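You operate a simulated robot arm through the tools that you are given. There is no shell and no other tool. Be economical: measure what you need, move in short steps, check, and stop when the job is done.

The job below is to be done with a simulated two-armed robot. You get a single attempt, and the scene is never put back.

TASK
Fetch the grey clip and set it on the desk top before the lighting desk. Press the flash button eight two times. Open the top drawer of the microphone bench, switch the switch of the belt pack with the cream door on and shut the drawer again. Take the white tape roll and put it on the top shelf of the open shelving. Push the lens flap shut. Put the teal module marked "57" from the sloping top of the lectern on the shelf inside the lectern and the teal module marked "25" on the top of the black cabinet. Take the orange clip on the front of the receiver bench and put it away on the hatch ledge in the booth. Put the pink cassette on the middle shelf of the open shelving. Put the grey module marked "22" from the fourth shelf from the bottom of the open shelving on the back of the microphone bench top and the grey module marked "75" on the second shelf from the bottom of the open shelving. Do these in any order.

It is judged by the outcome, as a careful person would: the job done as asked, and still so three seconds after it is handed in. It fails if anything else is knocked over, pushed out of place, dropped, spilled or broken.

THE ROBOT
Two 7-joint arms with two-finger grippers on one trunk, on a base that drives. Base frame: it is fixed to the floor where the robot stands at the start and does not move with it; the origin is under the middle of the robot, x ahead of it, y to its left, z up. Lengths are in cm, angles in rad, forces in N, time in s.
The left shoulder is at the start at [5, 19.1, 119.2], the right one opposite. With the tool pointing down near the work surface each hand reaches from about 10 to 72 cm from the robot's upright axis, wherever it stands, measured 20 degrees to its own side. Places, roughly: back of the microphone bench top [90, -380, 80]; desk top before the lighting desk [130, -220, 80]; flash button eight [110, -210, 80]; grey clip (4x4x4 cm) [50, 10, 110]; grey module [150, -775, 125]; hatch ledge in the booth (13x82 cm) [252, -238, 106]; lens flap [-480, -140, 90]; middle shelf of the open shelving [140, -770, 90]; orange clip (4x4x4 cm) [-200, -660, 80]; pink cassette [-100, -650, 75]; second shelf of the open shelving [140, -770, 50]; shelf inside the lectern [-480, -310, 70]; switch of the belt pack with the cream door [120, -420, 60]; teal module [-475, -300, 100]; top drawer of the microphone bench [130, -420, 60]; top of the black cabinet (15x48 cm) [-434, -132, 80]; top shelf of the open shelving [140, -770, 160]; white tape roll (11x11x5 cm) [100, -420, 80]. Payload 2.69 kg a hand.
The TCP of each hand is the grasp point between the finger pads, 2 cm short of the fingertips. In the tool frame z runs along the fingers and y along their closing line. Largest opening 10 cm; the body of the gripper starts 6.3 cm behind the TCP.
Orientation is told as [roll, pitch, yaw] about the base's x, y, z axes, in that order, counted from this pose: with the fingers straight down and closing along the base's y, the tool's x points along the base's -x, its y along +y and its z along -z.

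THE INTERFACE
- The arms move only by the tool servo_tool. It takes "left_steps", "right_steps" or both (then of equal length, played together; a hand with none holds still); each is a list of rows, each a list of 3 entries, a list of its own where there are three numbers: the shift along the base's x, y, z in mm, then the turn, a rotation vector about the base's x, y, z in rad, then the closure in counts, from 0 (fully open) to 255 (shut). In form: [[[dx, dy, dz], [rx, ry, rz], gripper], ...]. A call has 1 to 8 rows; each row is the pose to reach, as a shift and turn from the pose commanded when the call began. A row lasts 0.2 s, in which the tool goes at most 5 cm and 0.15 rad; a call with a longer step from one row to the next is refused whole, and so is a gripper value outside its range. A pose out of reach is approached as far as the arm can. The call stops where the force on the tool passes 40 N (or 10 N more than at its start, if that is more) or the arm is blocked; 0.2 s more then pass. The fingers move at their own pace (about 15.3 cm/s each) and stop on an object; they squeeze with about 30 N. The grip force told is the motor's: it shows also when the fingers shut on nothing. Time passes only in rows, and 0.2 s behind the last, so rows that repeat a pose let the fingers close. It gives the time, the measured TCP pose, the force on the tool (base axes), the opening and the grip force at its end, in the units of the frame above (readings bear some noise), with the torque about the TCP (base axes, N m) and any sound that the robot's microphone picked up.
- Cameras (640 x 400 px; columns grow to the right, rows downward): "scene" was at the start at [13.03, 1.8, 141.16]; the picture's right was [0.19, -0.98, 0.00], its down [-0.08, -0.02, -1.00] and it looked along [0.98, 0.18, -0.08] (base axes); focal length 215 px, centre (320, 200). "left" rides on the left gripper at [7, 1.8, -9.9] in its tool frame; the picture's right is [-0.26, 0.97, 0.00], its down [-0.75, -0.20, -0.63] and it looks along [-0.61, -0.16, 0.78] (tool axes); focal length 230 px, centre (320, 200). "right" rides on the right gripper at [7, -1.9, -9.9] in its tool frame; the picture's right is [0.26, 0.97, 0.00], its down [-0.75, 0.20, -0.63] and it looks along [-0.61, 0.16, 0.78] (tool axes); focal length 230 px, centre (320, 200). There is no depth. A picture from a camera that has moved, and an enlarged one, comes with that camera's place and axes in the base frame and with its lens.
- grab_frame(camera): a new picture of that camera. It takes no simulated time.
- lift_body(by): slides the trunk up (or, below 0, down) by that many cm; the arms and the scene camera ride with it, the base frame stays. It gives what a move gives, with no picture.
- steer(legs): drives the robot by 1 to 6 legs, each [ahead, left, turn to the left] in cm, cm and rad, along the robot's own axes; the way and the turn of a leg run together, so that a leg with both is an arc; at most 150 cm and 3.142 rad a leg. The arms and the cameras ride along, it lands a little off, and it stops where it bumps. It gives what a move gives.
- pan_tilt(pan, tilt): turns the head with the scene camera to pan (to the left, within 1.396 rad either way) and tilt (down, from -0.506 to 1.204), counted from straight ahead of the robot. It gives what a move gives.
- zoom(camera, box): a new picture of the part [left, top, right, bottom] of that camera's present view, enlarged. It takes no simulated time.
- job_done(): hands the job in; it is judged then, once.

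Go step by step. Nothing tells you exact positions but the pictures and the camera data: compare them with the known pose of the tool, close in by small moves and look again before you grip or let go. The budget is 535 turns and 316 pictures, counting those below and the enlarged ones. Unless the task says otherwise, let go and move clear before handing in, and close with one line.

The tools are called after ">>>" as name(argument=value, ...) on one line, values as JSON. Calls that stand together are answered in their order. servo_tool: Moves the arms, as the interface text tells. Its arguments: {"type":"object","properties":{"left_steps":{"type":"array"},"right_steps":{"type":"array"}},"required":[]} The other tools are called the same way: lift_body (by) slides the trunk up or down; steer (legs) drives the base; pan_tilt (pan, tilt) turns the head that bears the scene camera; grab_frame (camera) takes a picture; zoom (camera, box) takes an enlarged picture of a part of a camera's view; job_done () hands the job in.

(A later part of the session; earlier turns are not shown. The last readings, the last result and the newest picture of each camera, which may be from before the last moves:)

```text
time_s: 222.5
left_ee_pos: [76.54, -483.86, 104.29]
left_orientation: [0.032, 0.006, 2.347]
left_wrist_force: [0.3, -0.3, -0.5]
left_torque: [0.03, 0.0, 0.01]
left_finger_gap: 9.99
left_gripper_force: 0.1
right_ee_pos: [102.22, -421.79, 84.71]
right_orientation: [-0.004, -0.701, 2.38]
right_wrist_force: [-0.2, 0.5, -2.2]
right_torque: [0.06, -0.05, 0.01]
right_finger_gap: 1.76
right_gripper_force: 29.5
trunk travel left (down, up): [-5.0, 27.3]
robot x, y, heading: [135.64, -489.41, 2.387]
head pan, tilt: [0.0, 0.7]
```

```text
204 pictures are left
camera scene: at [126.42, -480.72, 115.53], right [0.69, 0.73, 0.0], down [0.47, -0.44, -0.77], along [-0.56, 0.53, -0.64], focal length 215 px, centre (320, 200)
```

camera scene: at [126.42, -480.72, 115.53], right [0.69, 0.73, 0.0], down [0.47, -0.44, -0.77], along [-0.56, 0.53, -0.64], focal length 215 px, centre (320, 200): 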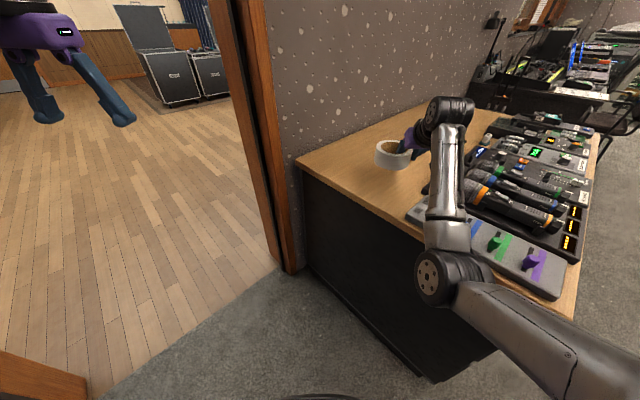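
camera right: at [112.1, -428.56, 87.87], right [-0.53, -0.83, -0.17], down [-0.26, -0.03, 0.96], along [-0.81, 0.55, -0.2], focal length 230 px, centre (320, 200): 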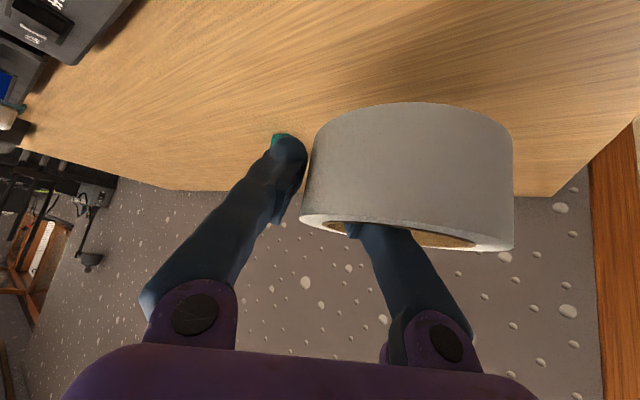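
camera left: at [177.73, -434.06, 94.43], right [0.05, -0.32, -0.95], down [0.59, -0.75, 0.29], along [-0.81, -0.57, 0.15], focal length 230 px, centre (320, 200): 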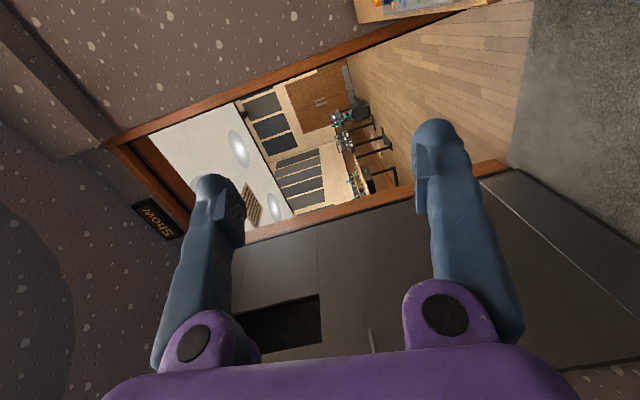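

Tape held. I'll raise it and bring it toward the robot's centreline before turning toward the door.

>>> servo_tool(right_steps=[[[0, 0, 45], [0, 0, 0], 255], [[0, 0, 90], [0, 0, 0], 255], [[0, 0, 135], [0, 0, 0], 255], [[-25, -27, 155], [0, 0, 0], 255], [[-55, -58, 165], [0, 0, 0], 255], [[-85, -90, 170], [0, 0, 0], 255], [[-110, -120, 170], [0, 0, 0], 255], [[-130, -140, 170], [0, 0, 0], 255]])

>>> steer(legs=[[0, 0, 0.41]])

>>> grab_frame(camera="scene")

```text
time_s: 224.3
left_ee_pos: [76.63, -483.86, 104.26]
left_orientation: [0.03, 0.004, 2.346]
left_wrist_force: [-0.1, 1.1, -0.4]
left_torque: [0.0, 0.04, -0.02]
left_finger_gap: 10.0
left_gripper_force: 0.0
right_ee_pos: [89.26, -435.86, 101.83]
right_orientation: [-0.006, -0.701, 2.381]
right_wrist_force: [0.2, -0.6, -2.8]
right_torque: [0.05, -0.08, -0.01]
right_finger_gap: 1.72
right_gripper_force: 29.9
trunk travel left (down, up): [-5.0, 27.3]
robot x, y, heading: [135.48, -489.55, 2.386]
head pan, tilt: [0.0, 0.7]
```

```text
time_s: 226.0
left_ee_pos: [78.64, -505.62, 103.82]
left_orientation: [0.043, 0.022, 2.729]
left_wrist_force: [-1.5, -0.5, 0.6]
left_torque: [0.02, -0.03, -0.01]
left_finger_gap: 10.01
left_gripper_force: 0.1
right_ee_pos: [71.95, -456.81, 101.47]
right_orientation: [-0.002, -0.693, 2.767]
right_wrist_force: [0.0, 0.9, -1.4]
right_torque: [0.08, -0.04, -0.02]
right_finger_gap: 1.7
right_gripper_force: 30.4
trunk travel left (down, up): [-5.0, 27.3]
robot x, y, heading: [135.15, -489.02, 2.777]
head pan, tilt: [0.0, 0.7]
stopped in leg 1: the robot was blocked; the commanded pose is now the measured one
```

```text
203 pictures are left
camera scene: at [123.44, -484.11, 115.47], right [0.36, 0.93, 0.0], down [0.6, -0.23, -0.76], along [-0.71, 0.27, -0.65], focal length 215 px, centre (320, 200)
```

scene: 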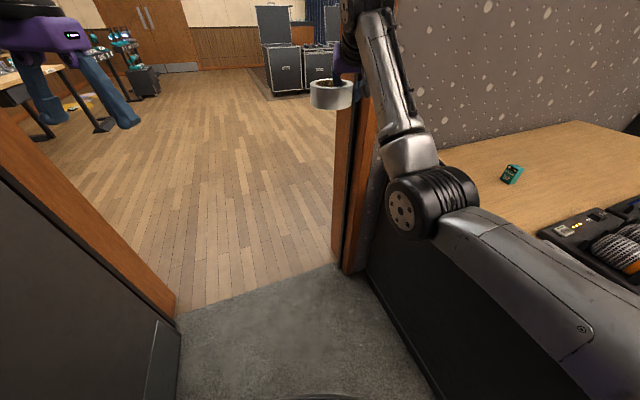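

Something on the left touched (likely the elbow on the door leaf). I'll bring the tape nearer and more central, then shift the base toward the bench.

>>> servo_tool(right_steps=[[[25, -25, 0], [0, 0, 0], 255], [[50, -50, 0], [0, 0, 0], 255], [[70, -80, 0], [0, 0, 0], 255], [[80, -110, 0], [0, 0, 0], 255]])

>>> steer(legs=[[2.5, -6.5, 0]])

>>> pan_tilt(pan=1.1, tilt=0.4)

>>> grab_frame(camera="scene")

```text
time_s: 227.0
left_ee_pos: [78.58, -505.71, 103.73]
left_orientation: [0.042, 0.021, 2.733]
left_wrist_force: [0.3, -0.3, -0.2]
left_torque: [-0.04, -0.03, -0.01]
left_finger_gap: 9.99
left_gripper_force: 0.1
right_ee_pos: [78.7, -467.71, 101.14]
right_orientation: [0.002, -0.693, 2.766]
right_wrist_force: [-0.1, 0.2, -1.7]
right_torque: [0.08, -0.03, -0.02]
right_finger_gap: 1.66
right_gripper_force: 29.7
right hand out of reach, approached as far as the arm can: row 4
trunk travel left (down, up): [-5.0, 27.3]
robot x, y, heading: [135.41, -489.0, 2.778]
head pan, tilt: [0.0, 0.7]
```

```text
time_s: 228.3
left_ee_pos: [78.87, -499.5, 103.95]
left_orientation: [0.037, 0.015, 2.733]
left_wrist_force: [0.8, -0.8, 0.1]
left_torque: [0.01, 0.0, 0.02]
left_finger_gap: 9.99
left_gripper_force: 0.0
right_ee_pos: [78.97, -461.43, 101.61]
right_orientation: [-0.005, -0.701, 2.775]
right_wrist_force: [0.6, -0.8, -1.6]
right_torque: [0.06, -0.06, 0.03]
right_finger_gap: 1.69
right_gripper_force: 29.9
trunk travel left (down, up): [-5.0, 27.3]
robot x, y, heading: [135.52, -482.17, 2.775]
head pan, tilt: [0.0, 0.7]
```

```text
time_s: 229.6
left_ee_pos: [78.85, -499.54, 103.96]
left_orientation: [0.037, 0.016, 2.733]
left_wrist_force: [-0.3, 0.0, -0.2]
left_torque: [0.03, 0.04, 0.0]
left_finger_gap: 10.01
left_gripper_force: 0.1
right_ee_pos: [78.88, -461.41, 101.64]
right_orientation: [-0.007, -0.7, 2.775]
right_wrist_force: [-0.4, -0.4, -1.3]
right_torque: [0.09, -0.03, 0.0]
right_finger_gap: 1.66
right_gripper_force: 30.4
trunk travel left (down, up): [-5.0, 27.3]
robot x, y, heading: [135.41, -482.69, 2.779]
head pan, tilt: [1.1, 0.4]
```

```text
202 pictures are left
camera scene: at [124.71, -487.05, 118.21], right [-0.67, 0.74, 0.0], down [0.29, 0.26, -0.92], along [-0.68, -0.62, -0.39], focal length 215 px, centre (320, 200)
```

scene: 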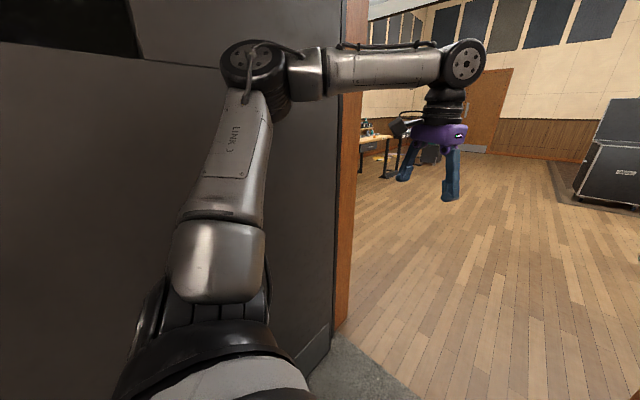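

Extend the left arm forward with the hand pitched, so its elbow comes in.

>>> servo_tool(left_steps=[[[-15, 10, 0], [0.058, 0.135, 0], 128], [[-35, 25, 0], [0.117, 0.269, 0], 128], [[-60, 42, 0], [0.175, 0.404, 0], 128], [[-90, 62, 0], [0.233, 0.539, 0], 128], [[-120, 83, 0], [0.292, 0.674, 0], 128], [[-150, 104, -5], [0.35, 0.808, 0], 128], [[-180, 124, -10], [0.408, 0.943, 0], 128], [[-210, 145, -20], [0.467, 1.078, 0], 128]])

>>> grab_frame(camera="scene")

```text
time_s: 231.4
left_ee_pos: [57.74, -484.98, 101.76]
left_orientation: [0.033, -1.161, 2.737]
left_wrist_force: [0.6, -1.0, -0.8]
left_torque: [-0.04, 0.02, 0.02]
left_finger_gap: 5.0
left_gripper_force: 0.1
right_ee_pos: [78.81, -461.53, 101.49]
right_orientation: [-0.004, -0.701, 2.775]
right_wrist_force: [-0.1, -0.3, -1.1]
right_torque: [0.07, -0.04, 0.01]
right_finger_gap: 1.66
right_gripper_force: 30.5
trunk travel left (down, up): [-5.0, 27.3]
robot x, y, heading: [135.39, -482.15, 2.779]
head pan, tilt: [1.1, 0.4]
```

```text
201 pictures are left
camera scene: at [124.64, -487.07, 118.2], right [-0.67, 0.74, 0.0], down [0.29, 0.26, -0.92], along [-0.68, -0.62, -0.39], focal length 215 px, centre (320, 200)
```

scene: 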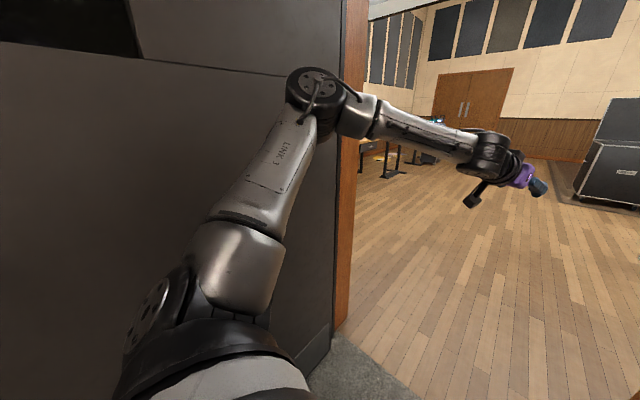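

>>> pan_tilt(pan=-0.5, tilt=0.5)

>>> grab_frame(camera="scene")

```text
time_s: 233.1
left_ee_pos: [57.84, -484.97, 101.98]
left_orientation: [0.035, -1.163, 2.732]
left_wrist_force: [-0.2, 0.4, -0.3]
left_torque: [0.0, 0.01, 0.0]
left_finger_gap: 4.98
left_gripper_force: 0.1
right_ee_pos: [78.94, -461.47, 101.7]
right_orientation: [-0.004, -0.699, 2.773]
right_wrist_force: [-0.4, -0.3, -2.0]
right_torque: [0.04, -0.02, 0.04]
right_finger_gap: 1.68
right_gripper_force: 29.5
trunk travel left (down, up): [-5.0, 27.3]
robot x, y, heading: [135.3, -481.98, 2.782]
head pan, tilt: [-0.499, 0.499]
```

```text
200 pictures are left
camera scene: at [125.65, -473.93, 117.3], right [0.76, 0.65, 0.0], down [0.31, -0.36, -0.88], along [-0.57, 0.67, -0.48], focal length 215 px, centre (320, 200)
```

scene: 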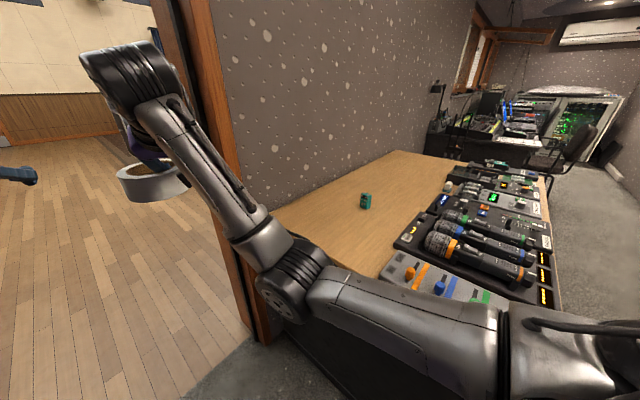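

Extents fit with the base centred near y=-489. Drive out through the door in stages.

>>> steer(legs=[[-2.4, 6.4, 0], [47, 17.8, 0]])

>>> grab_frame(camera="scene")

```text
time_s: 236.9
left_ee_pos: [7.66, -491.63, 101.92]
left_orientation: [0.037, -1.162, 2.73]
left_wrist_force: [-0.4, -0.7, 0.3]
left_torque: [-0.02, -0.03, -0.01]
left_finger_gap: 4.96
left_gripper_force: 0.1
right_ee_pos: [28.81, -468.09, 101.64]
right_orientation: [-0.004, -0.7, 2.771]
right_wrist_force: [1.4, 0.0, -1.9]
right_torque: [0.09, -0.05, 0.04]
right_finger_gap: 1.66
right_gripper_force: 30.1
trunk travel left (down, up): [-5.0, 27.3]
robot x, y, heading: [85.29, -489.24, 2.774]
head pan, tilt: [-0.499, 0.499]
```

```text
199 pictures are left
camera scene: at [75.45, -480.75, 117.29], right [0.76, 0.65, 0.0], down [0.31, -0.36, -0.88], along [-0.57, 0.67, -0.48], focal length 215 px, centre (320, 200)
```

scene: 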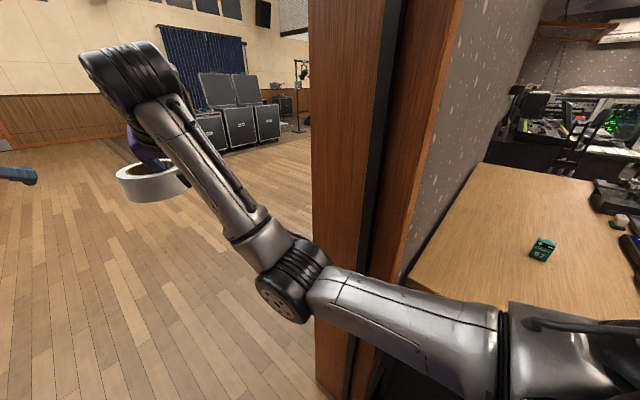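

>>> steer(legs=[[46.5, 18, 0], [46.5, 18, 0]])

>>> pan_tilt(pan=0.3, tilt=0.3)

>>> grab_frame(camera="scene")

```text
time_s: 242.4
left_ee_pos: [-92.75, -493.63, 102.03]
left_orientation: [0.035, -1.159, 2.74]
left_wrist_force: [-1.2, -0.4, -0.5]
left_torque: [0.0, -0.01, 0.01]
left_finger_gap: 4.99
left_gripper_force: 0.0
right_ee_pos: [-71.76, -469.72, 101.67]
right_orientation: [-0.004, -0.7, 2.781]
right_wrist_force: [0.4, -0.5, -1.9]
right_torque: [0.12, -0.02, 0.01]
right_finger_gap: 1.59
right_gripper_force: 29.5
trunk travel left (down, up): [-5.0, 27.3]
robot x, y, heading: [-15.4, -490.43, 2.787]
head pan, tilt: [-0.499, 0.499]
```

```text
time_s: 243.5
left_ee_pos: [-92.61, -493.58, 101.99]
left_orientation: [0.037, -1.159, 2.74]
left_wrist_force: [0.3, -0.1, 0.2]
left_torque: [0.01, 0.01, -0.01]
left_finger_gap: 4.98
left_gripper_force: 0.1
right_ee_pos: [-71.77, -469.87, 101.58]
right_orientation: [-0.008, -0.701, 2.782]
right_wrist_force: [0.4, -0.7, -1.6]
right_torque: [0.1, -0.02, -0.01]
right_finger_gap: 1.59
right_gripper_force: 30.0
trunk travel left (down, up): [-5.0, 27.3]
robot x, y, heading: [-15.67, -490.26, 2.79]
head pan, tilt: [0.3, 0.3]
```

```text
198 pictures are left
camera scene: at [-28.3, -488.32, 119.14], right [0.06, 1.0, 0.0], down [0.3, -0.02, -0.96], along [-0.95, 0.05, -0.3], focal length 215 px, centre (320, 200)
```

scene: 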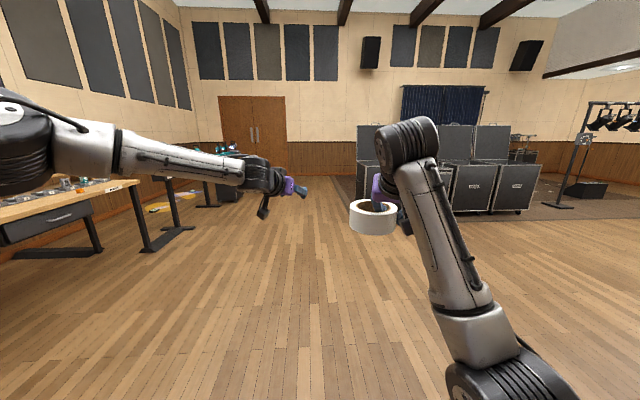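

Out in the hall. Next the pink cassette on the table at the far wall: move away from the wall, turn to face -y.

>>> steer(legs=[[80, 30, 0], [0, 0, 1.92]])

>>> pan_tilt(pan=0.0, tilt=0.3)

>>> grab_frame(camera="scene")

```text
time_s: 252.8
left_ee_pos: [-69.61, -561.05, 101.98]
left_orientation: [0.037, -1.16, -1.58]
left_wrist_force: [-0.3, -1.0, 0.5]
left_torque: [-0.02, 0.01, 0.01]
left_finger_gap: 5.0
left_gripper_force: 0.1
right_ee_pos: [-99.52, -550.83, 101.58]
right_orientation: [-0.005, -0.699, -1.537]
right_wrist_force: [0.1, -0.5, -1.9]
right_torque: [0.0, 0.09, 0.05]
right_finger_gap: 1.52
right_gripper_force: 29.7
trunk travel left (down, up): [-5.0, 27.3]
robot x, y, heading: [-102.18, -490.85, -1.531]
head pan, tilt: [0.3, 0.3]
```

```text
time_s: 253.6
left_ee_pos: [-69.66, -561.02, 102.11]
left_orientation: [0.037, -1.161, -1.579]
left_wrist_force: [-0.3, 0.7, -0.5]
left_torque: [-0.01, -0.01, 0.02]
left_finger_gap: 4.96
left_gripper_force: 0.0
right_ee_pos: [-99.57, -550.81, 101.62]
right_orientation: [-0.006, -0.701, -1.537]
right_wrist_force: [-0.6, 0.2, -2.5]
right_torque: [0.0, 0.08, -0.03]
right_finger_gap: 1.53
right_gripper_force: 30.1
trunk travel left (down, up): [-5.0, 27.3]
robot x, y, heading: [-101.89, -491.06, -1.536]
head pan, tilt: [0.0, 0.3]
```

```text
197 pictures are left
camera scene: at [-101.71, -503.93, 119.14], right [-1.0, -0.04, 0.0], down [-0.01, 0.3, -0.96], along [0.04, -0.95, -0.3], focal length 215 px, centre (320, 200)
```

scene: 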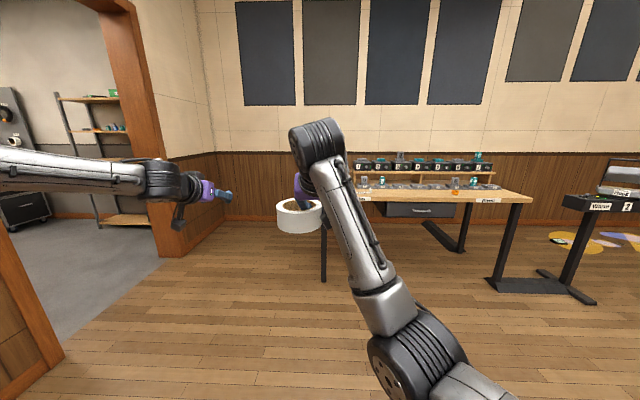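

>>> grab_frame(camera="right")

>>> zoom(camera="scene", box=[340, 140, 540, 220])

```text
196 pictures are left
camera right: at [-101.65, -539.17, 104.77], right [0.96, 0.23, -0.17], down [0.21, -0.16, 0.96], along [0.19, -0.96, -0.2], focal length 230 px, centre (320, 200)
```

right: 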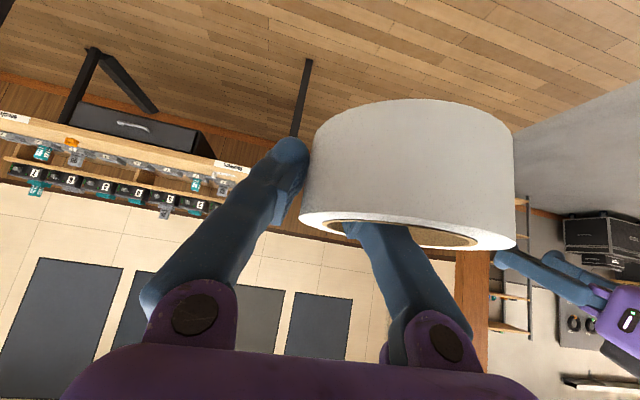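

```text
3.20 times, centred on (440, 180) of scene
camera zoom: at [-101.71, -503.93, 119.14], right [-1.0, -0.04, 0.0], down [-0.01, 0.3, -0.96], along [0.04, -0.95, -0.3], focal length 688 px, centre (-64, 264)
```

zoom: 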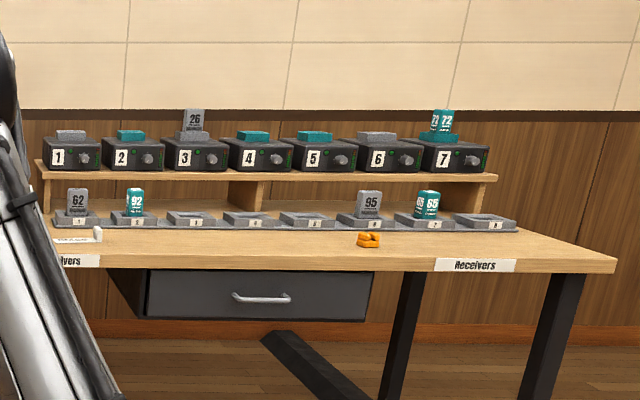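

The tape sits firm. Orange clip is on the receiver bench front. I'll raise the trunk, level the left hand and move nearer to see the pink cassette.

>>> lift_body(by=12)

>>> servo_tool(left_steps=[[[10, 25, 0], [0.145, 0, 0], 0], [[20, 50, 0], [0.29, 0, 0], 0], [[30, 80, 0], [0.435, 0, 0], 0], [[40, 110, 0], [0.58, 0, 0], 0], [[50, 140, 0], [0.725, 0, 0], 0], [[60, 170, 0], [0.87, 0, 0], 0], [[60, 190, 0], [1.015, 0, 0], 0], [[60, 210, 0], [1.15, 0, 0], 0]])

>>> steer(legs=[[50, -28, 0]])

>>> pan_tilt(pan=0.2, tilt=0.5)

>>> grab_frame(camera="scene")

>>> grab_frame(camera="left")

```text
time_s: 255.1
left_ee_pos: [-69.65, -561.13, 114.0]
left_orientation: [0.035, -1.161, -1.58]
left_wrist_force: [0.8, 0.0, -0.2]
left_torque: [-0.02, 0.03, 0.0]
left_finger_gap: 4.95
left_gripper_force: 0.1
right_ee_pos: [-99.56, -550.74, 113.61]
right_orientation: [-0.006, -0.699, -1.535]
right_wrist_force: [-0.6, -0.7, -1.8]
right_torque: [0.0, 0.08, 0.01]
right_finger_gap: 1.51
right_gripper_force: 29.6
trunk travel left (down, up): [-17.0, 15.3]
robot x, y, heading: [-102.14, -490.71, -1.532]
head pan, tilt: [0.0, 0.3]
```

```text
time_s: 256.9
left_ee_pos: [-63.74, -540.07, 114.01]
left_orientation: [0.029, -0.008, -1.574]
left_wrist_force: [-0.6, -0.3, 0.3]
left_torque: [-0.01, 0.0, 0.04]
left_finger_gap: 9.97
left_gripper_force: 0.1
right_ee_pos: [-99.69, -550.83, 113.57]
right_orientation: [-0.005, -0.7, -1.538]
right_wrist_force: [-0.4, -0.4, -2.0]
right_torque: [0.01, 0.14, 0.0]
right_finger_gap: 1.5
right_gripper_force: 29.2
trunk travel left (down, up): [-17.0, 15.3]
robot x, y, heading: [-102.54, -490.55, -1.534]
head pan, tilt: [0.0, 0.3]
```

```text
time_s: 260.2
left_ee_pos: [-89.26, -591.86, 114.12]
left_orientation: [0.027, -0.011, -1.575]
left_wrist_force: [-0.5, -0.3, -0.1]
left_torque: [0.01, 0.0, -0.01]
left_finger_gap: 9.98
left_gripper_force: 0.1
right_ee_pos: [-125.03, -602.38, 113.54]
right_orientation: [-0.005, -0.7, -1.538]
right_wrist_force: [0.0, -0.7, -1.0]
right_torque: [0.01, 0.06, 0.01]
right_finger_gap: 1.53
right_gripper_force: 30.7
trunk travel left (down, up): [-17.0, 15.3]
robot x, y, heading: [-127.98, -542.16, -1.535]
head pan, tilt: [0.0, 0.3]
```

```text
time_s: 260.9
left_ee_pos: [-89.35, -591.83, 114.12]
left_orientation: [0.029, -0.012, -1.577]
left_wrist_force: [-0.3, -0.3, 0.1]
left_torque: [-0.01, -0.01, 0.03]
left_finger_gap: 10.01
left_gripper_force: 0.0
right_ee_pos: [-125.14, -602.39, 113.47]
right_orientation: [-0.006, -0.701, -1.54]
right_wrist_force: [-0.1, 0.2, -3.2]
right_torque: [-0.03, 0.08, -0.02]
right_finger_gap: 1.49
right_gripper_force: 29.9
trunk travel left (down, up): [-17.0, 15.3]
robot x, y, heading: [-127.49, -541.97, -1.533]
head pan, tilt: [0.201, 0.499]
```

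```text
194 pictures are left
camera scene: at [-125.42, -555.04, 129.3], right [-0.97, -0.23, 0.0], down [-0.11, 0.47, -0.88], along [0.21, -0.85, -0.48], focal length 215 px, centre (320, 200)
```

scene: 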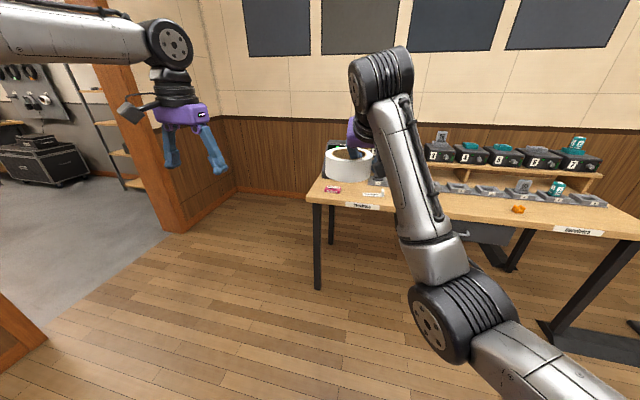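

```text
193 pictures are left
camera left: at [-87.6, -584.79, 123.76], right [0.96, -0.26, 0.03], down [-0.22, -0.74, 0.63], along [-0.14, -0.62, -0.77], focal length 230 px, centre (320, 200)
```

left: 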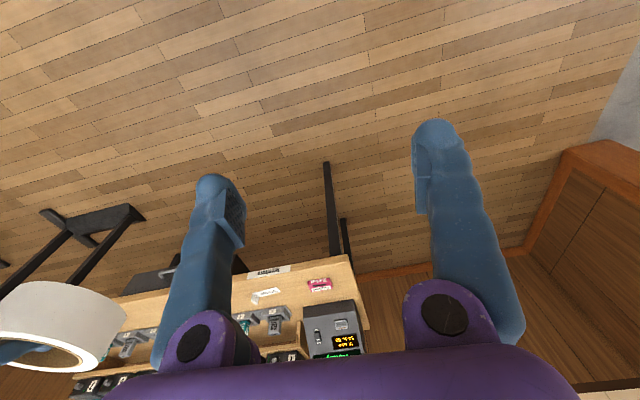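

>>> zoom(camera="left", box=[240, 255, 380, 345])

>>> zoom(camera="scene", box=[300, 150, 400, 215])

```text
4.44 times, centred on (310, 300) of left
camera zoom: at [-87.6, -584.79, 123.76], right [0.96, -0.26, 0.03], down [-0.22, -0.74, 0.63], along [-0.14, -0.62, -0.77], focal length 1022 px, centre (364, -244)
```

zoom: 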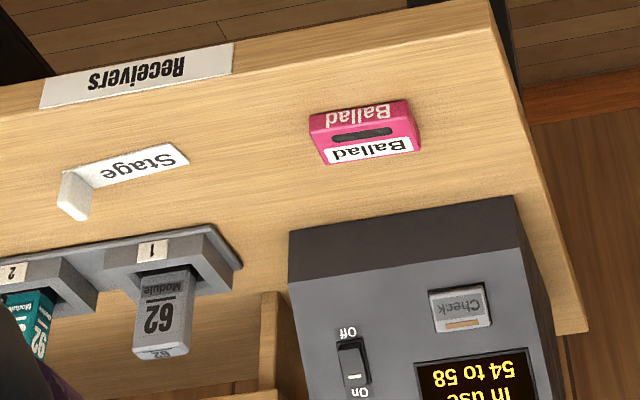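

```text
6.15 times, centred on (350, 182) of scene
camera zoom: at [-125.42, -555.04, 129.3], right [-0.97, -0.23, 0.0], down [-0.11, 0.47, -0.88], along [0.21, -0.85, -0.48], focal length 1324 px, centre (135, 308)
```

zoom: 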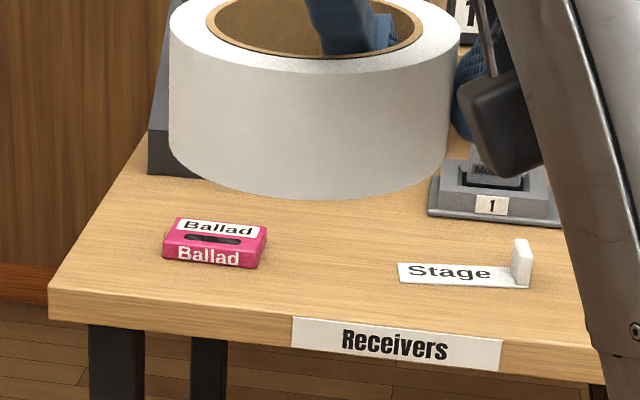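

The pink cassette is at about [−106.7, −661, 76.5], long side along x. I'll go to the table's left end and face −x so the pitched left hand can grip it across its short side.

>>> steer(legs=[[3, 90, 0], [0, 0, -1.61]])

>>> pan_tilt(pan=0.7, tilt=0.4)

>>> grab_frame(camera="scene")

```text
time_s: 273.1
left_ee_pos: [-86.58, -579.59, 114.16]
left_orientation: [0.028, -0.01, 3.116]
left_wrist_force: [-0.1, -0.5, -0.8]
left_torque: [0.0, 0.0, 0.01]
left_finger_gap: 9.96
left_gripper_force: 0.0
right_ee_pos: [-96.41, -543.67, 113.63]
right_orientation: [-0.006, -0.7, -3.128]
right_wrist_force: [0.1, 0.4, -1.1]
right_torque: [0.04, 0.01, 0.01]
right_finger_gap: 1.52
right_gripper_force: 29.9
trunk travel left (down, up): [-17.0, 15.3]
robot x, y, heading: [-36.16, -542.69, -3.124]
head pan, tilt: [0.201, 0.499]
```

```text
time_s: 274.1
left_ee_pos: [-86.56, -579.77, 114.07]
left_orientation: [0.027, -0.009, 3.115]
left_wrist_force: [0.0, -0.5, -0.3]
left_torque: [-0.01, 0.01, 0.01]
left_finger_gap: 10.01
left_gripper_force: 0.0
right_ee_pos: [-96.4, -543.67, 113.58]
right_orientation: [-0.006, -0.7, -3.128]
right_wrist_force: [0.9, -0.2, -1.3]
right_torque: [0.12, 0.01, 0.01]
right_finger_gap: 1.51
right_gripper_force: 29.4
trunk travel left (down, up): [-17.0, 15.3]
robot x, y, heading: [-36.22, -542.45, -3.13]
head pan, tilt: [0.7, 0.4]
```

```text
190 pictures are left
camera scene: at [-47.25, -548.3, 130.21], right [-0.66, 0.76, 0.0], down [0.29, 0.26, -0.92], along [-0.7, -0.6, -0.39], focal length 215 px, centre (320, 200)
```

scene: 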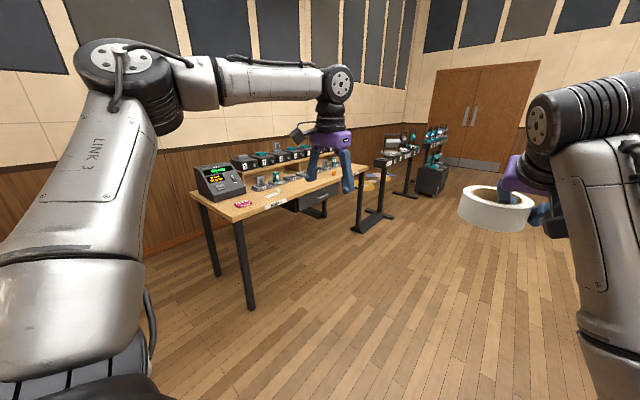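

>>> steer(legs=[[0, 86, 0]])

>>> pan_tilt(pan=0.3, tilt=0.5)

>>> grab_frame(camera="scene")

>>> grab_frame(camera="left")

```text
time_s: 282.0
left_ee_pos: [-84.21, -666.88, 114.08]
left_orientation: [0.027, -0.012, 3.129]
left_wrist_force: [-0.4, -0.2, 0.5]
left_torque: [0.02, -0.01, -0.02]
left_finger_gap: 9.99
left_gripper_force: 0.0
right_ee_pos: [-94.44, -631.01, 113.59]
right_orientation: [-0.006, -0.698, -3.117]
right_wrist_force: [0.4, -0.5, -2.0]
right_torque: [0.09, 0.0, 0.04]
right_finger_gap: 1.5
right_gripper_force: 30.1
trunk travel left (down, up): [-17.0, 15.3]
robot x, y, heading: [-34.34, -628.85, -3.118]
head pan, tilt: [0.7, 0.4]
```

```text
time_s: 282.9
left_ee_pos: [-84.16, -666.73, 114.03]
left_orientation: [0.027, -0.009, 3.129]
left_wrist_force: [0.6, -0.7, 0.7]
left_torque: [0.01, 0.02, -0.02]
left_finger_gap: 10.01
left_gripper_force: 0.2
right_ee_pos: [-94.63, -630.95, 113.61]
right_orientation: [-0.006, -0.699, -3.118]
right_wrist_force: [-0.8, 1.0, -1.9]
right_torque: [0.08, 0.0, 0.0]
right_finger_gap: 1.52
right_gripper_force: 29.7
trunk travel left (down, up): [-17.0, 15.3]
robot x, y, heading: [-34.56, -628.89, -3.114]
head pan, tilt: [0.3, 0.499]
```

```text
189 pictures are left
camera scene: at [-47.0, -631.77, 129.3], right [-0.32, 0.95, 0.0], down [0.45, 0.15, -0.88], along [-0.83, -0.28, -0.48], focal length 215 px, centre (320, 200)
```

scene: 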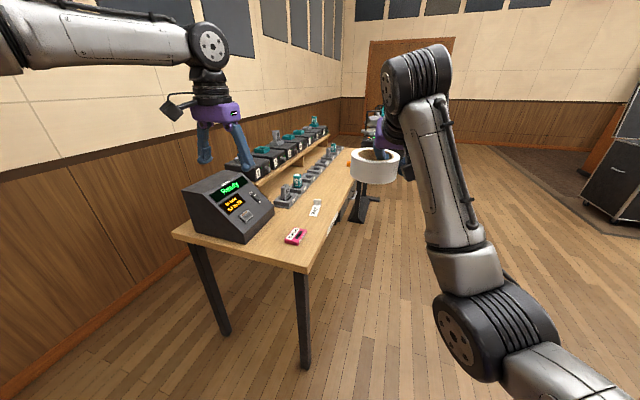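

```text
188 pictures are left
camera left: at [-77.1, -668.62, 123.76], right [-0.27, -0.96, 0.03], down [-0.74, 0.23, 0.63], along [-0.62, 0.15, -0.77], focal length 230 px, centre (320, 200)
```

left: 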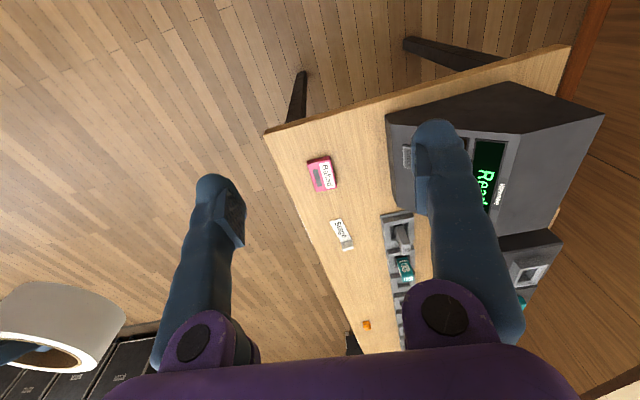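

I'll edge the left hand over toward the cassette's line, advance the base 15 cm and lower the trunk.

>>> servo_tool(left_steps=[[[0, 30, 0], [0, 0, 0], 0], [[0, 60, 0], [0, 0, 0], 0]])

>>> steer(legs=[[14, 0, 0]])

>>> lift_body(by=-12)

>>> grab_frame(camera="left")

```text
time_s: 283.5
left_ee_pos: [-84.43, -660.77, 114.22]
left_orientation: [0.027, -0.012, 3.131]
left_wrist_force: [-0.4, 0.2, -0.6]
left_torque: [0.0, 0.0, -0.01]
left_finger_gap: 10.02
left_gripper_force: 0.1
right_ee_pos: [-94.49, -630.86, 113.58]
right_orientation: [-0.004, -0.7, -3.118]
right_wrist_force: [0.2, -0.5, -2.4]
right_torque: [0.14, -0.01, -0.03]
right_finger_gap: 1.5
right_gripper_force: 30.1
trunk travel left (down, up): [-17.0, 15.3]
robot x, y, heading: [-34.27, -628.75, -3.118]
head pan, tilt: [0.3, 0.499]
```

```text
time_s: 284.8
left_ee_pos: [-98.22, -661.13, 114.13]
left_orientation: [0.029, -0.012, 3.127]
left_wrist_force: [-0.4, 0.0, 0.2]
left_torque: [-0.02, -0.07, 0.02]
left_finger_gap: 10.01
left_gripper_force: 0.2
right_ee_pos: [-108.3, -631.27, 113.55]
right_orientation: [-0.006, -0.701, -3.12]
right_wrist_force: [1.0, 0.6, -2.2]
right_torque: [0.1, 0.0, 0.01]
right_finger_gap: 1.5
right_gripper_force: 29.6
trunk travel left (down, up): [-17.0, 15.3]
robot x, y, heading: [-48.21, -629.5, -3.114]
head pan, tilt: [0.3, 0.499]
```

```text
time_s: 286.3
left_ee_pos: [-98.17, -661.2, 102.19]
left_orientation: [0.027, -0.014, 3.129]
left_wrist_force: [-1.0, 0.4, 0.3]
left_torque: [-0.03, -0.04, 0.01]
left_finger_gap: 10.0
left_gripper_force: 0.1
right_ee_pos: [-108.24, -631.19, 101.73]
right_orientation: [-0.006, -0.702, -3.117]
right_wrist_force: [-0.4, 0.7, -1.3]
right_torque: [0.12, -0.02, -0.01]
right_finger_gap: 1.51
right_gripper_force: 30.1
trunk travel left (down, up): [-5.0, 27.3]
robot x, y, heading: [-48.28, -629.28, -3.119]
head pan, tilt: [0.3, 0.499]
```

```text
187 pictures are left
camera left: at [-91.02, -662.93, 111.91], right [-0.27, -0.96, 0.03], down [-0.74, 0.23, 0.63], along [-0.62, 0.15, -0.77], focal length 230 px, centre (320, 200)
```

left: 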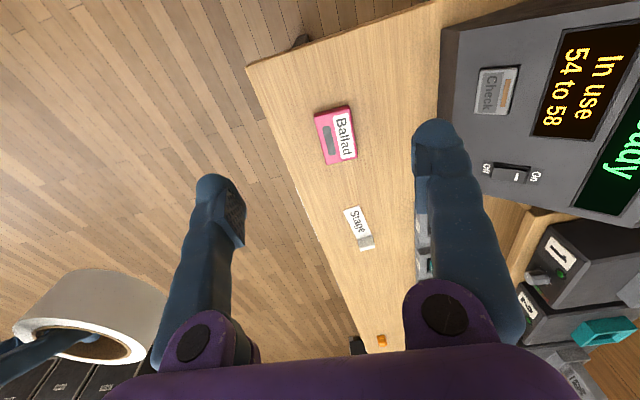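

Cassette centre ≈[−107,−662.3]. Pitch the left hand 0.7 forward and hover above it.

>>> servo_tool(left_steps=[[[-15, -3, -20], [0, 0.14, -0.02], 0], [[-30, -6, -45], [0, 0.28, -0.04], 0], [[-45, -9, -80], [0, 0.42, -0.06], 0], [[-60, -11, -115], [0, 0.56, -0.06], 0], [[-78, -11, -150], [0, 0.7, -0.06], 0], [[-78, -11, -180], [0, 0.7, -0.06], 0]])

>>> grab_frame(camera="left")

>>> zoom(camera="scene", box=[180, 140, 400, 280])

```text
time_s: 287.7
left_ee_pos: [-105.9, -662.28, 84.41]
left_orientation: [0.065, -0.71, 3.051]
left_wrist_force: [0.1, -0.1, -0.1]
left_torque: [0.0, 0.01, -0.03]
left_finger_gap: 9.97
left_gripper_force: 0.0
right_ee_pos: [-108.43, -631.25, 101.69]
right_orientation: [-0.005, -0.698, -3.118]
right_wrist_force: [-0.1, 0.3, -2.0]
right_torque: [0.11, 0.02, 0.02]
right_finger_gap: 1.49
right_gripper_force: 31.1
trunk travel left (down, up): [-5.0, 27.3]
robot x, y, heading: [-48.14, -628.99, -3.117]
head pan, tilt: [0.3, 0.499]
```

```text
186 pictures are left
camera left: at [-94.23, -664.61, 87.21], right [-0.24, -0.95, 0.22], down [-0.14, 0.25, 0.96], along [-0.96, 0.2, -0.2], focal length 230 px, centre (320, 200)
```

left: 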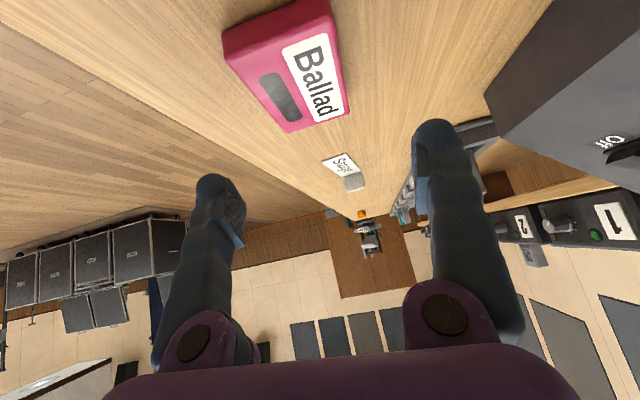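

```text
2.86 times, centred on (290, 210) of scene
camera zoom: at [-60.83, -632.14, 117.3], right [-0.32, 0.95, 0.0], down [0.45, 0.15, -0.88], along [-0.83, -0.28, -0.48], focal length 615 px, centre (406, 171)
```

zoom: 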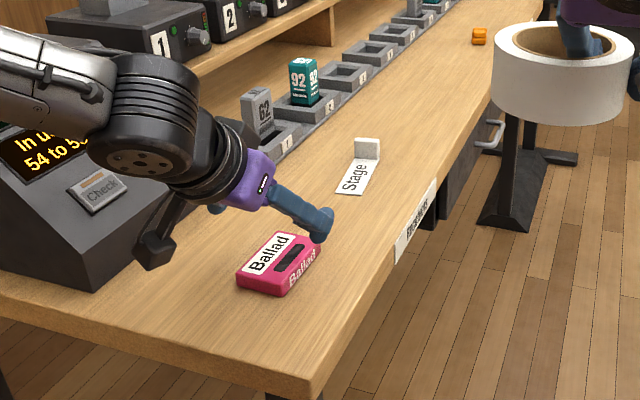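

Cassette well located between the fingers. Descend and grip.

>>> servo_tool(left_steps=[[[0, 0, -30], [0, 0, 0.04], 0], [[0, 0, -55], [0, 0, 0.05], 0], [[0, 0, -63], [0, 0, 0.05], 0], [[0, 0, -67], [0, 0, 0.05], 0]])

>>> grab_frame(camera="left")

```text
time_s: 288.7
left_ee_pos: [-105.83, -662.28, 78.09]
left_orientation: [0.065, -0.719, 3.1]
left_wrist_force: [12.6, -6.5, 27.6]
left_torque: [1.47, -0.24, -0.74]
left_finger_gap: 10.03
left_gripper_force: 0.0
right_ee_pos: [-108.11, -631.33, 101.9]
right_orientation: [-0.004, -0.704, -3.119]
right_wrist_force: [-0.3, -0.6, -1.7]
right_torque: [0.09, 0.02, 0.0]
right_finger_gap: 1.51
right_gripper_force: 29.5
trunk travel left (down, up): [-5.0, 27.3]
robot x, y, heading: [-48.34, -629.2, -3.109]
head pan, tilt: [0.3, 0.499]
```

```text
184 pictures are left
camera left: at [-94.02, -664.04, 80.9], right [-0.19, -0.96, 0.22], down [-0.15, 0.25, 0.96], along [-0.97, 0.15, -0.19], focal length 230 px, centre (320, 200)
```

left: 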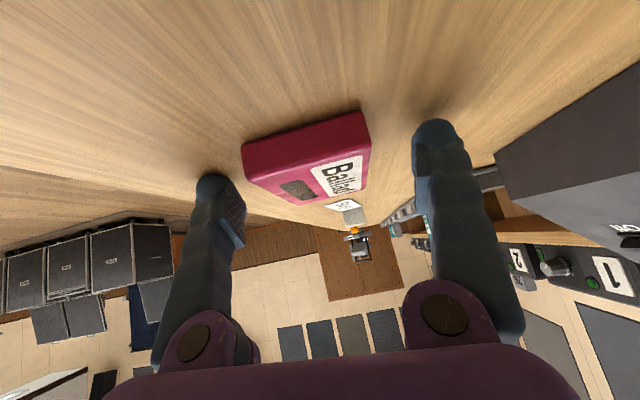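

>>> servo_tool(left_steps=[[[0, 0, 4], [0.06, 0, 0], 0], [[0, 0, 3], [0.06, 0, 0], 130], [[0, 0, 3], [0.06, 0, 0], 255], [[0, 0, 3], [0.06, 0, 0], 255], [[0, 0, 3], [0.06, 0, 0], 255]])

>>> grab_frame(camera="left")

```text
time_s: 289.9
left_ee_pos: [-105.96, -662.29, 78.15]
left_orientation: [-0.011, -0.718, -3.134]
left_wrist_force: [-3.0, -6.7, 26.6]
left_torque: [-1.01, 0.38, -0.11]
left_finger_gap: 5.48
left_gripper_force: 30.4
right_ee_pos: [-108.02, -631.17, 101.72]
right_orientation: [-0.004, -0.701, -3.118]
right_wrist_force: [-0.1, 0.6, -2.4]
right_torque: [0.07, 0.03, 0.04]
right_finger_gap: 1.51
right_gripper_force: 29.7
trunk travel left (down, up): [-5.0, 27.3]
robot x, y, heading: [-48.65, -628.98, -3.115]
head pan, tilt: [0.3, 0.499]
```

```text
183 pictures are left
camera left: at [-94.1, -664.21, 80.88], right [-0.19, -0.97, 0.16], down [-0.15, 0.19, 0.97], along [-0.97, 0.16, -0.18], focal length 230 px, centre (320, 200)
```

left: 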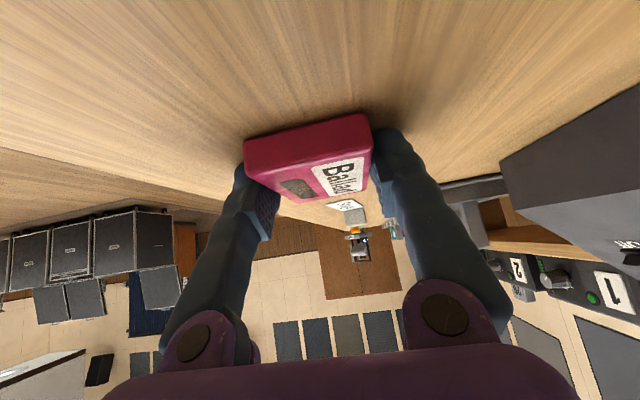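

Gripped (5.5 cm). Lift.

>>> servo_tool(left_steps=[[[0, 0, 25], [0, 0, 0], 255], [[0, 0, 65], [0, 0, 0], 255], [[0, 0, 110], [0, 0, 0], 255], [[0, 0, 155], [0, 0, 0], 255], [[0, 0, 200], [0, 0, 0], 255]])

>>> grab_frame(camera="left")

```text
time_s: 291.1
left_ee_pos: [-105.85, -662.29, 97.74]
left_orientation: [-0.013, -0.709, -3.131]
left_wrist_force: [-0.4, 0.1, -0.6]
left_torque: [-0.01, -0.01, 0.0]
left_finger_gap: 5.51
left_gripper_force: 30.2
right_ee_pos: [-108.36, -631.21, 101.65]
right_orientation: [-0.005, -0.7, -3.12]
right_wrist_force: [0.5, 0.1, -1.9]
right_torque: [0.08, 0.01, 0.01]
right_finger_gap: 1.48
right_gripper_force: 29.5
trunk travel left (down, up): [-5.0, 27.3]
robot x, y, heading: [-48.6, -629.34, -3.121]
head pan, tilt: [0.3, 0.499]
```

```text
182 pictures are left
camera left: at [-94.08, -664.27, 100.51], right [-0.19, -0.97, 0.16], down [-0.16, 0.19, 0.97], along [-0.97, 0.16, -0.19], focal length 230 px, centre (320, 200)
```

left: 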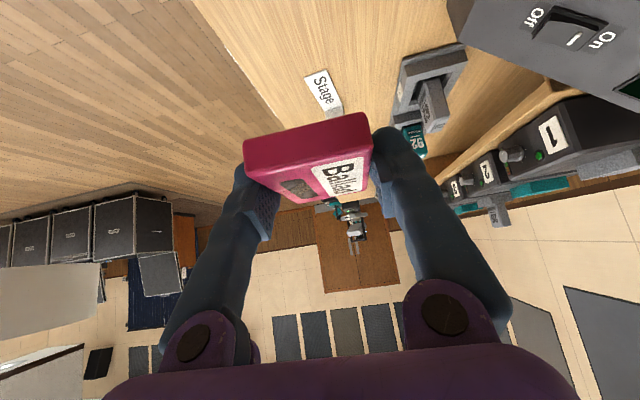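

Cassette held. Raise the trunk a little, move clear of the table, and turn (to the right) to face door 2.

>>> lift_body(by=10)

>>> steer(legs=[[-10, -30, 0], [0, 0, -1.75], [0, 0, -1.5]])

>>> pan_tilt(pan=0.0, tilt=0.3)

>>> grab_frame(camera="scene")

```text
time_s: 292.4
left_ee_pos: [-105.84, -662.34, 107.72]
left_orientation: [-0.012, -0.711, -3.131]
left_wrist_force: [-0.8, -0.3, -0.5]
left_torque: [0.01, -0.01, 0.03]
left_finger_gap: 5.46
left_gripper_force: 30.0
right_ee_pos: [-108.32, -631.18, 111.72]
right_orientation: [-0.006, -0.7, -3.118]
right_wrist_force: [0.8, 1.3, -2.0]
right_torque: [0.1, 0.01, 0.01]
right_finger_gap: 1.49
right_gripper_force: 30.3
trunk travel left (down, up): [-15.0, 17.3]
robot x, y, heading: [-48.33, -628.93, -3.115]
head pan, tilt: [0.3, 0.499]
```

```text
time_s: 303.7
left_ee_pos: [23.37, -576.17, 107.67]
left_orientation: [-0.012, -0.711, -0.155]
left_wrist_force: [0.6, 0.1, 0.5]
left_torque: [-0.01, 0.0, 0.01]
left_finger_gap: 5.48
left_gripper_force: 30.1
right_ee_pos: [20.57, -607.09, 111.71]
right_orientation: [-0.006, -0.702, -0.145]
right_wrist_force: [0.5, -0.3, -1.3]
right_torque: [-0.07, 0.03, 0.0]
right_finger_gap: 1.51
right_gripper_force: 30.5
trunk travel left (down, up): [-15.0, 17.3]
robot x, y, heading: [-38.96, -598.95, -0.139]
head pan, tilt: [0.3, 0.499]
```

```text
time_s: 304.5
left_ee_pos: [23.34, -576.18, 107.7]
left_orientation: [-0.012, -0.71, -0.155]
left_wrist_force: [0.6, -0.2, -1.0]
left_torque: [-0.02, 0.0, -0.03]
left_finger_gap: 5.5
left_gripper_force: 30.0
right_ee_pos: [20.66, -607.3, 111.67]
right_orientation: [-0.006, -0.7, -0.143]
right_wrist_force: [-1.1, 0.3, -1.2]
right_torque: [-0.08, 0.02, 0.0]
right_finger_gap: 1.5
right_gripper_force: 30.2
trunk travel left (down, up): [-15.0, 17.3]
robot x, y, heading: [-38.9, -599.19, -0.137]
head pan, tilt: [0.0, 0.3]
```

```text
181 pictures are left
camera scene: at [-25.78, -600.99, 129.13], right [-0.14, -0.99, 0.0], down [-0.29, 0.04, -0.96], along [0.95, -0.13, -0.3], focal length 215 px, centre (320, 200)
```

scene: 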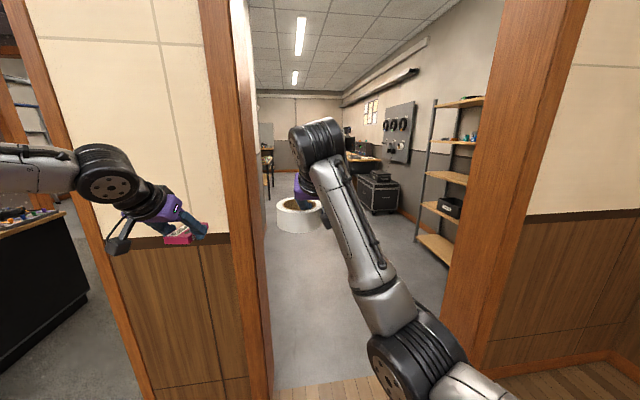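

Door 2 opening is y −590…−678. I'll stretch the left hand forward a bit to tuck its elbow, and check with a side look.

>>> servo_tool(left_steps=[[[30, -10, 0], [0, 0, 0], 255], [[60, -20, 0], [0, 0, 0], 255], [[90, -30, 0], [0, 0, 0], 255], [[110, -35, 0], [0, 0, 0], 255]])

>>> steer(legs=[[-10, 0, 0], [0, -26, -0.28]])

>>> pan_tilt(pan=1.0, tilt=0.4)

>>> grab_frame(camera="scene")

```text
time_s: 305.5
left_ee_pos: [34.52, -579.45, 107.7]
left_orientation: [-0.013, -0.712, -0.155]
left_wrist_force: [0.1, -0.2, -1.3]
left_torque: [-0.01, 0.0, 0.0]
left_finger_gap: 5.49
left_gripper_force: 29.7
right_ee_pos: [20.74, -607.16, 111.65]
right_orientation: [-0.005, -0.7, -0.144]
right_wrist_force: [0.4, 0.4, -2.0]
right_torque: [-0.09, 0.04, -0.01]
right_finger_gap: 1.52
right_gripper_force: 29.8
trunk travel left (down, up): [-15.0, 17.3]
robot x, y, heading: [-38.81, -599.12, -0.141]
head pan, tilt: [0.0, 0.3]
```

```text
time_s: 309.1
left_ee_pos: [19.67, -624.49, 107.65]
left_orientation: [-0.013, -0.71, -0.439]
left_wrist_force: [0.3, -0.3, -0.8]
left_torque: [0.03, 0.01, -0.02]
left_finger_gap: 5.47
left_gripper_force: 30.1
right_ee_pos: [-1.36, -647.23, 111.56]
right_orientation: [-0.005, -0.699, -0.426]
right_wrist_force: [0.4, -0.9, -1.9]
right_torque: [-0.1, 0.04, 0.02]
right_finger_gap: 1.48
right_gripper_force: 29.3
trunk travel left (down, up): [-15.0, 17.3]
robot x, y, heading: [-56.18, -622.64, -0.423]
head pan, tilt: [0.0, 0.3]
```

```text
time_s: 310.4
left_ee_pos: [19.72, -624.54, 107.73]
left_orientation: [-0.011, -0.712, -0.439]
left_wrist_force: [1.5, 0.0, -1.1]
left_torque: [-0.01, -0.01, -0.01]
left_finger_gap: 5.48
left_gripper_force: 30.1
right_ee_pos: [-1.24, -647.12, 111.71]
right_orientation: [-0.007, -0.699, -0.426]
right_wrist_force: [-0.3, 0.3, -2.0]
right_torque: [-0.09, 0.04, 0.01]
right_finger_gap: 1.51
right_gripper_force: 29.8
trunk travel left (down, up): [-15.0, 17.3]
robot x, y, heading: [-56.06, -622.85, -0.42]
head pan, tilt: [1.0, 0.4]
```

```text
180 pictures are left
camera scene: at [-44.89, -619.43, 128.21], right [0.55, -0.84, 0.0], down [-0.33, -0.21, -0.92], along [0.77, 0.5, -0.39], focal length 215 px, centre (320, 200)
```

scene: 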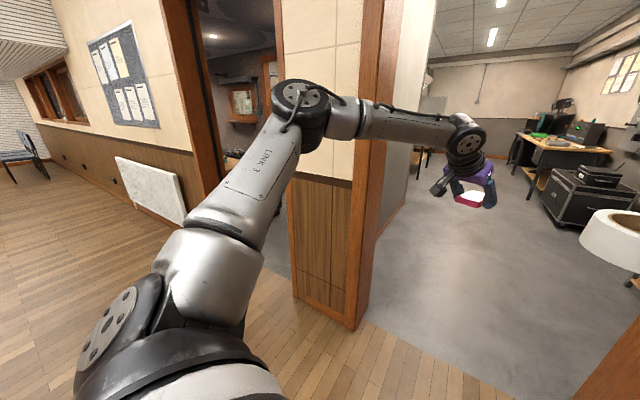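

Extents fit. Align to y≈−629 and drive in.

>>> steer(legs=[[2.4, -5.5, 0], [54.8, 24.5, 0]])

>>> pan_tilt(pan=-0.5, tilt=0.4)

>>> grab_frame(camera="scene")

```text
time_s: 314.5
left_ee_pos: [79.58, -629.78, 107.62]
left_orientation: [-0.011, -0.711, -0.433]
left_wrist_force: [0.3, 0.1, -0.3]
left_torque: [-0.03, 0.05, 0.02]
left_finger_gap: 5.45
left_gripper_force: 29.8
right_ee_pos: [58.86, -652.72, 111.69]
right_orientation: [-0.006, -0.701, -0.421]
right_wrist_force: [0.2, 0.4, -2.3]
right_torque: [-0.07, 0.03, -0.02]
right_finger_gap: 1.51
right_gripper_force: 30.1
trunk travel left (down, up): [-15.0, 17.3]
robot x, y, heading: [3.87, -628.66, -0.413]
head pan, tilt: [1.0, 0.4]
```

```text
time_s: 316.1
left_ee_pos: [79.63, -629.83, 107.74]
left_orientation: [-0.012, -0.711, -0.431]
left_wrist_force: [-0.5, -0.4, -0.2]
left_torque: [-0.01, 0.0, 0.01]
left_finger_gap: 5.46
left_gripper_force: 30.0
right_ee_pos: [58.81, -652.68, 111.7]
right_orientation: [-0.006, -0.7, -0.421]
right_wrist_force: [0.5, 0.9, -1.8]
right_torque: [-0.08, 0.04, 0.0]
right_finger_gap: 1.49
right_gripper_force: 29.4
trunk travel left (down, up): [-15.0, 17.3]
robot x, y, heading: [3.21, -628.47, -0.417]
head pan, tilt: [-0.499, 0.4]
```

```text
179 pictures are left
camera scene: at [12.94, -637.57, 128.21], right [-0.79, -0.61, 0.0], down [-0.24, 0.31, -0.92], along [0.56, -0.73, -0.39], focal length 215 px, centre (320, 200)
```

scene: 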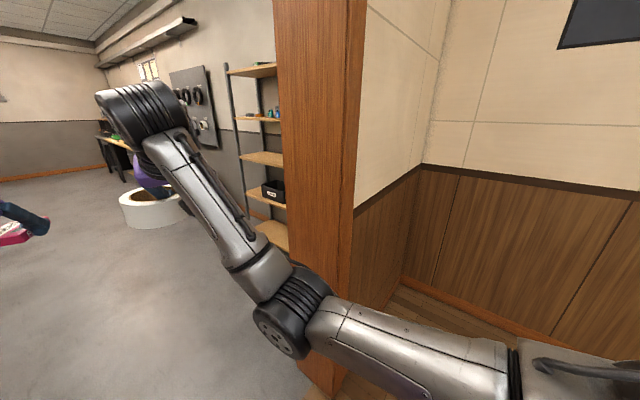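

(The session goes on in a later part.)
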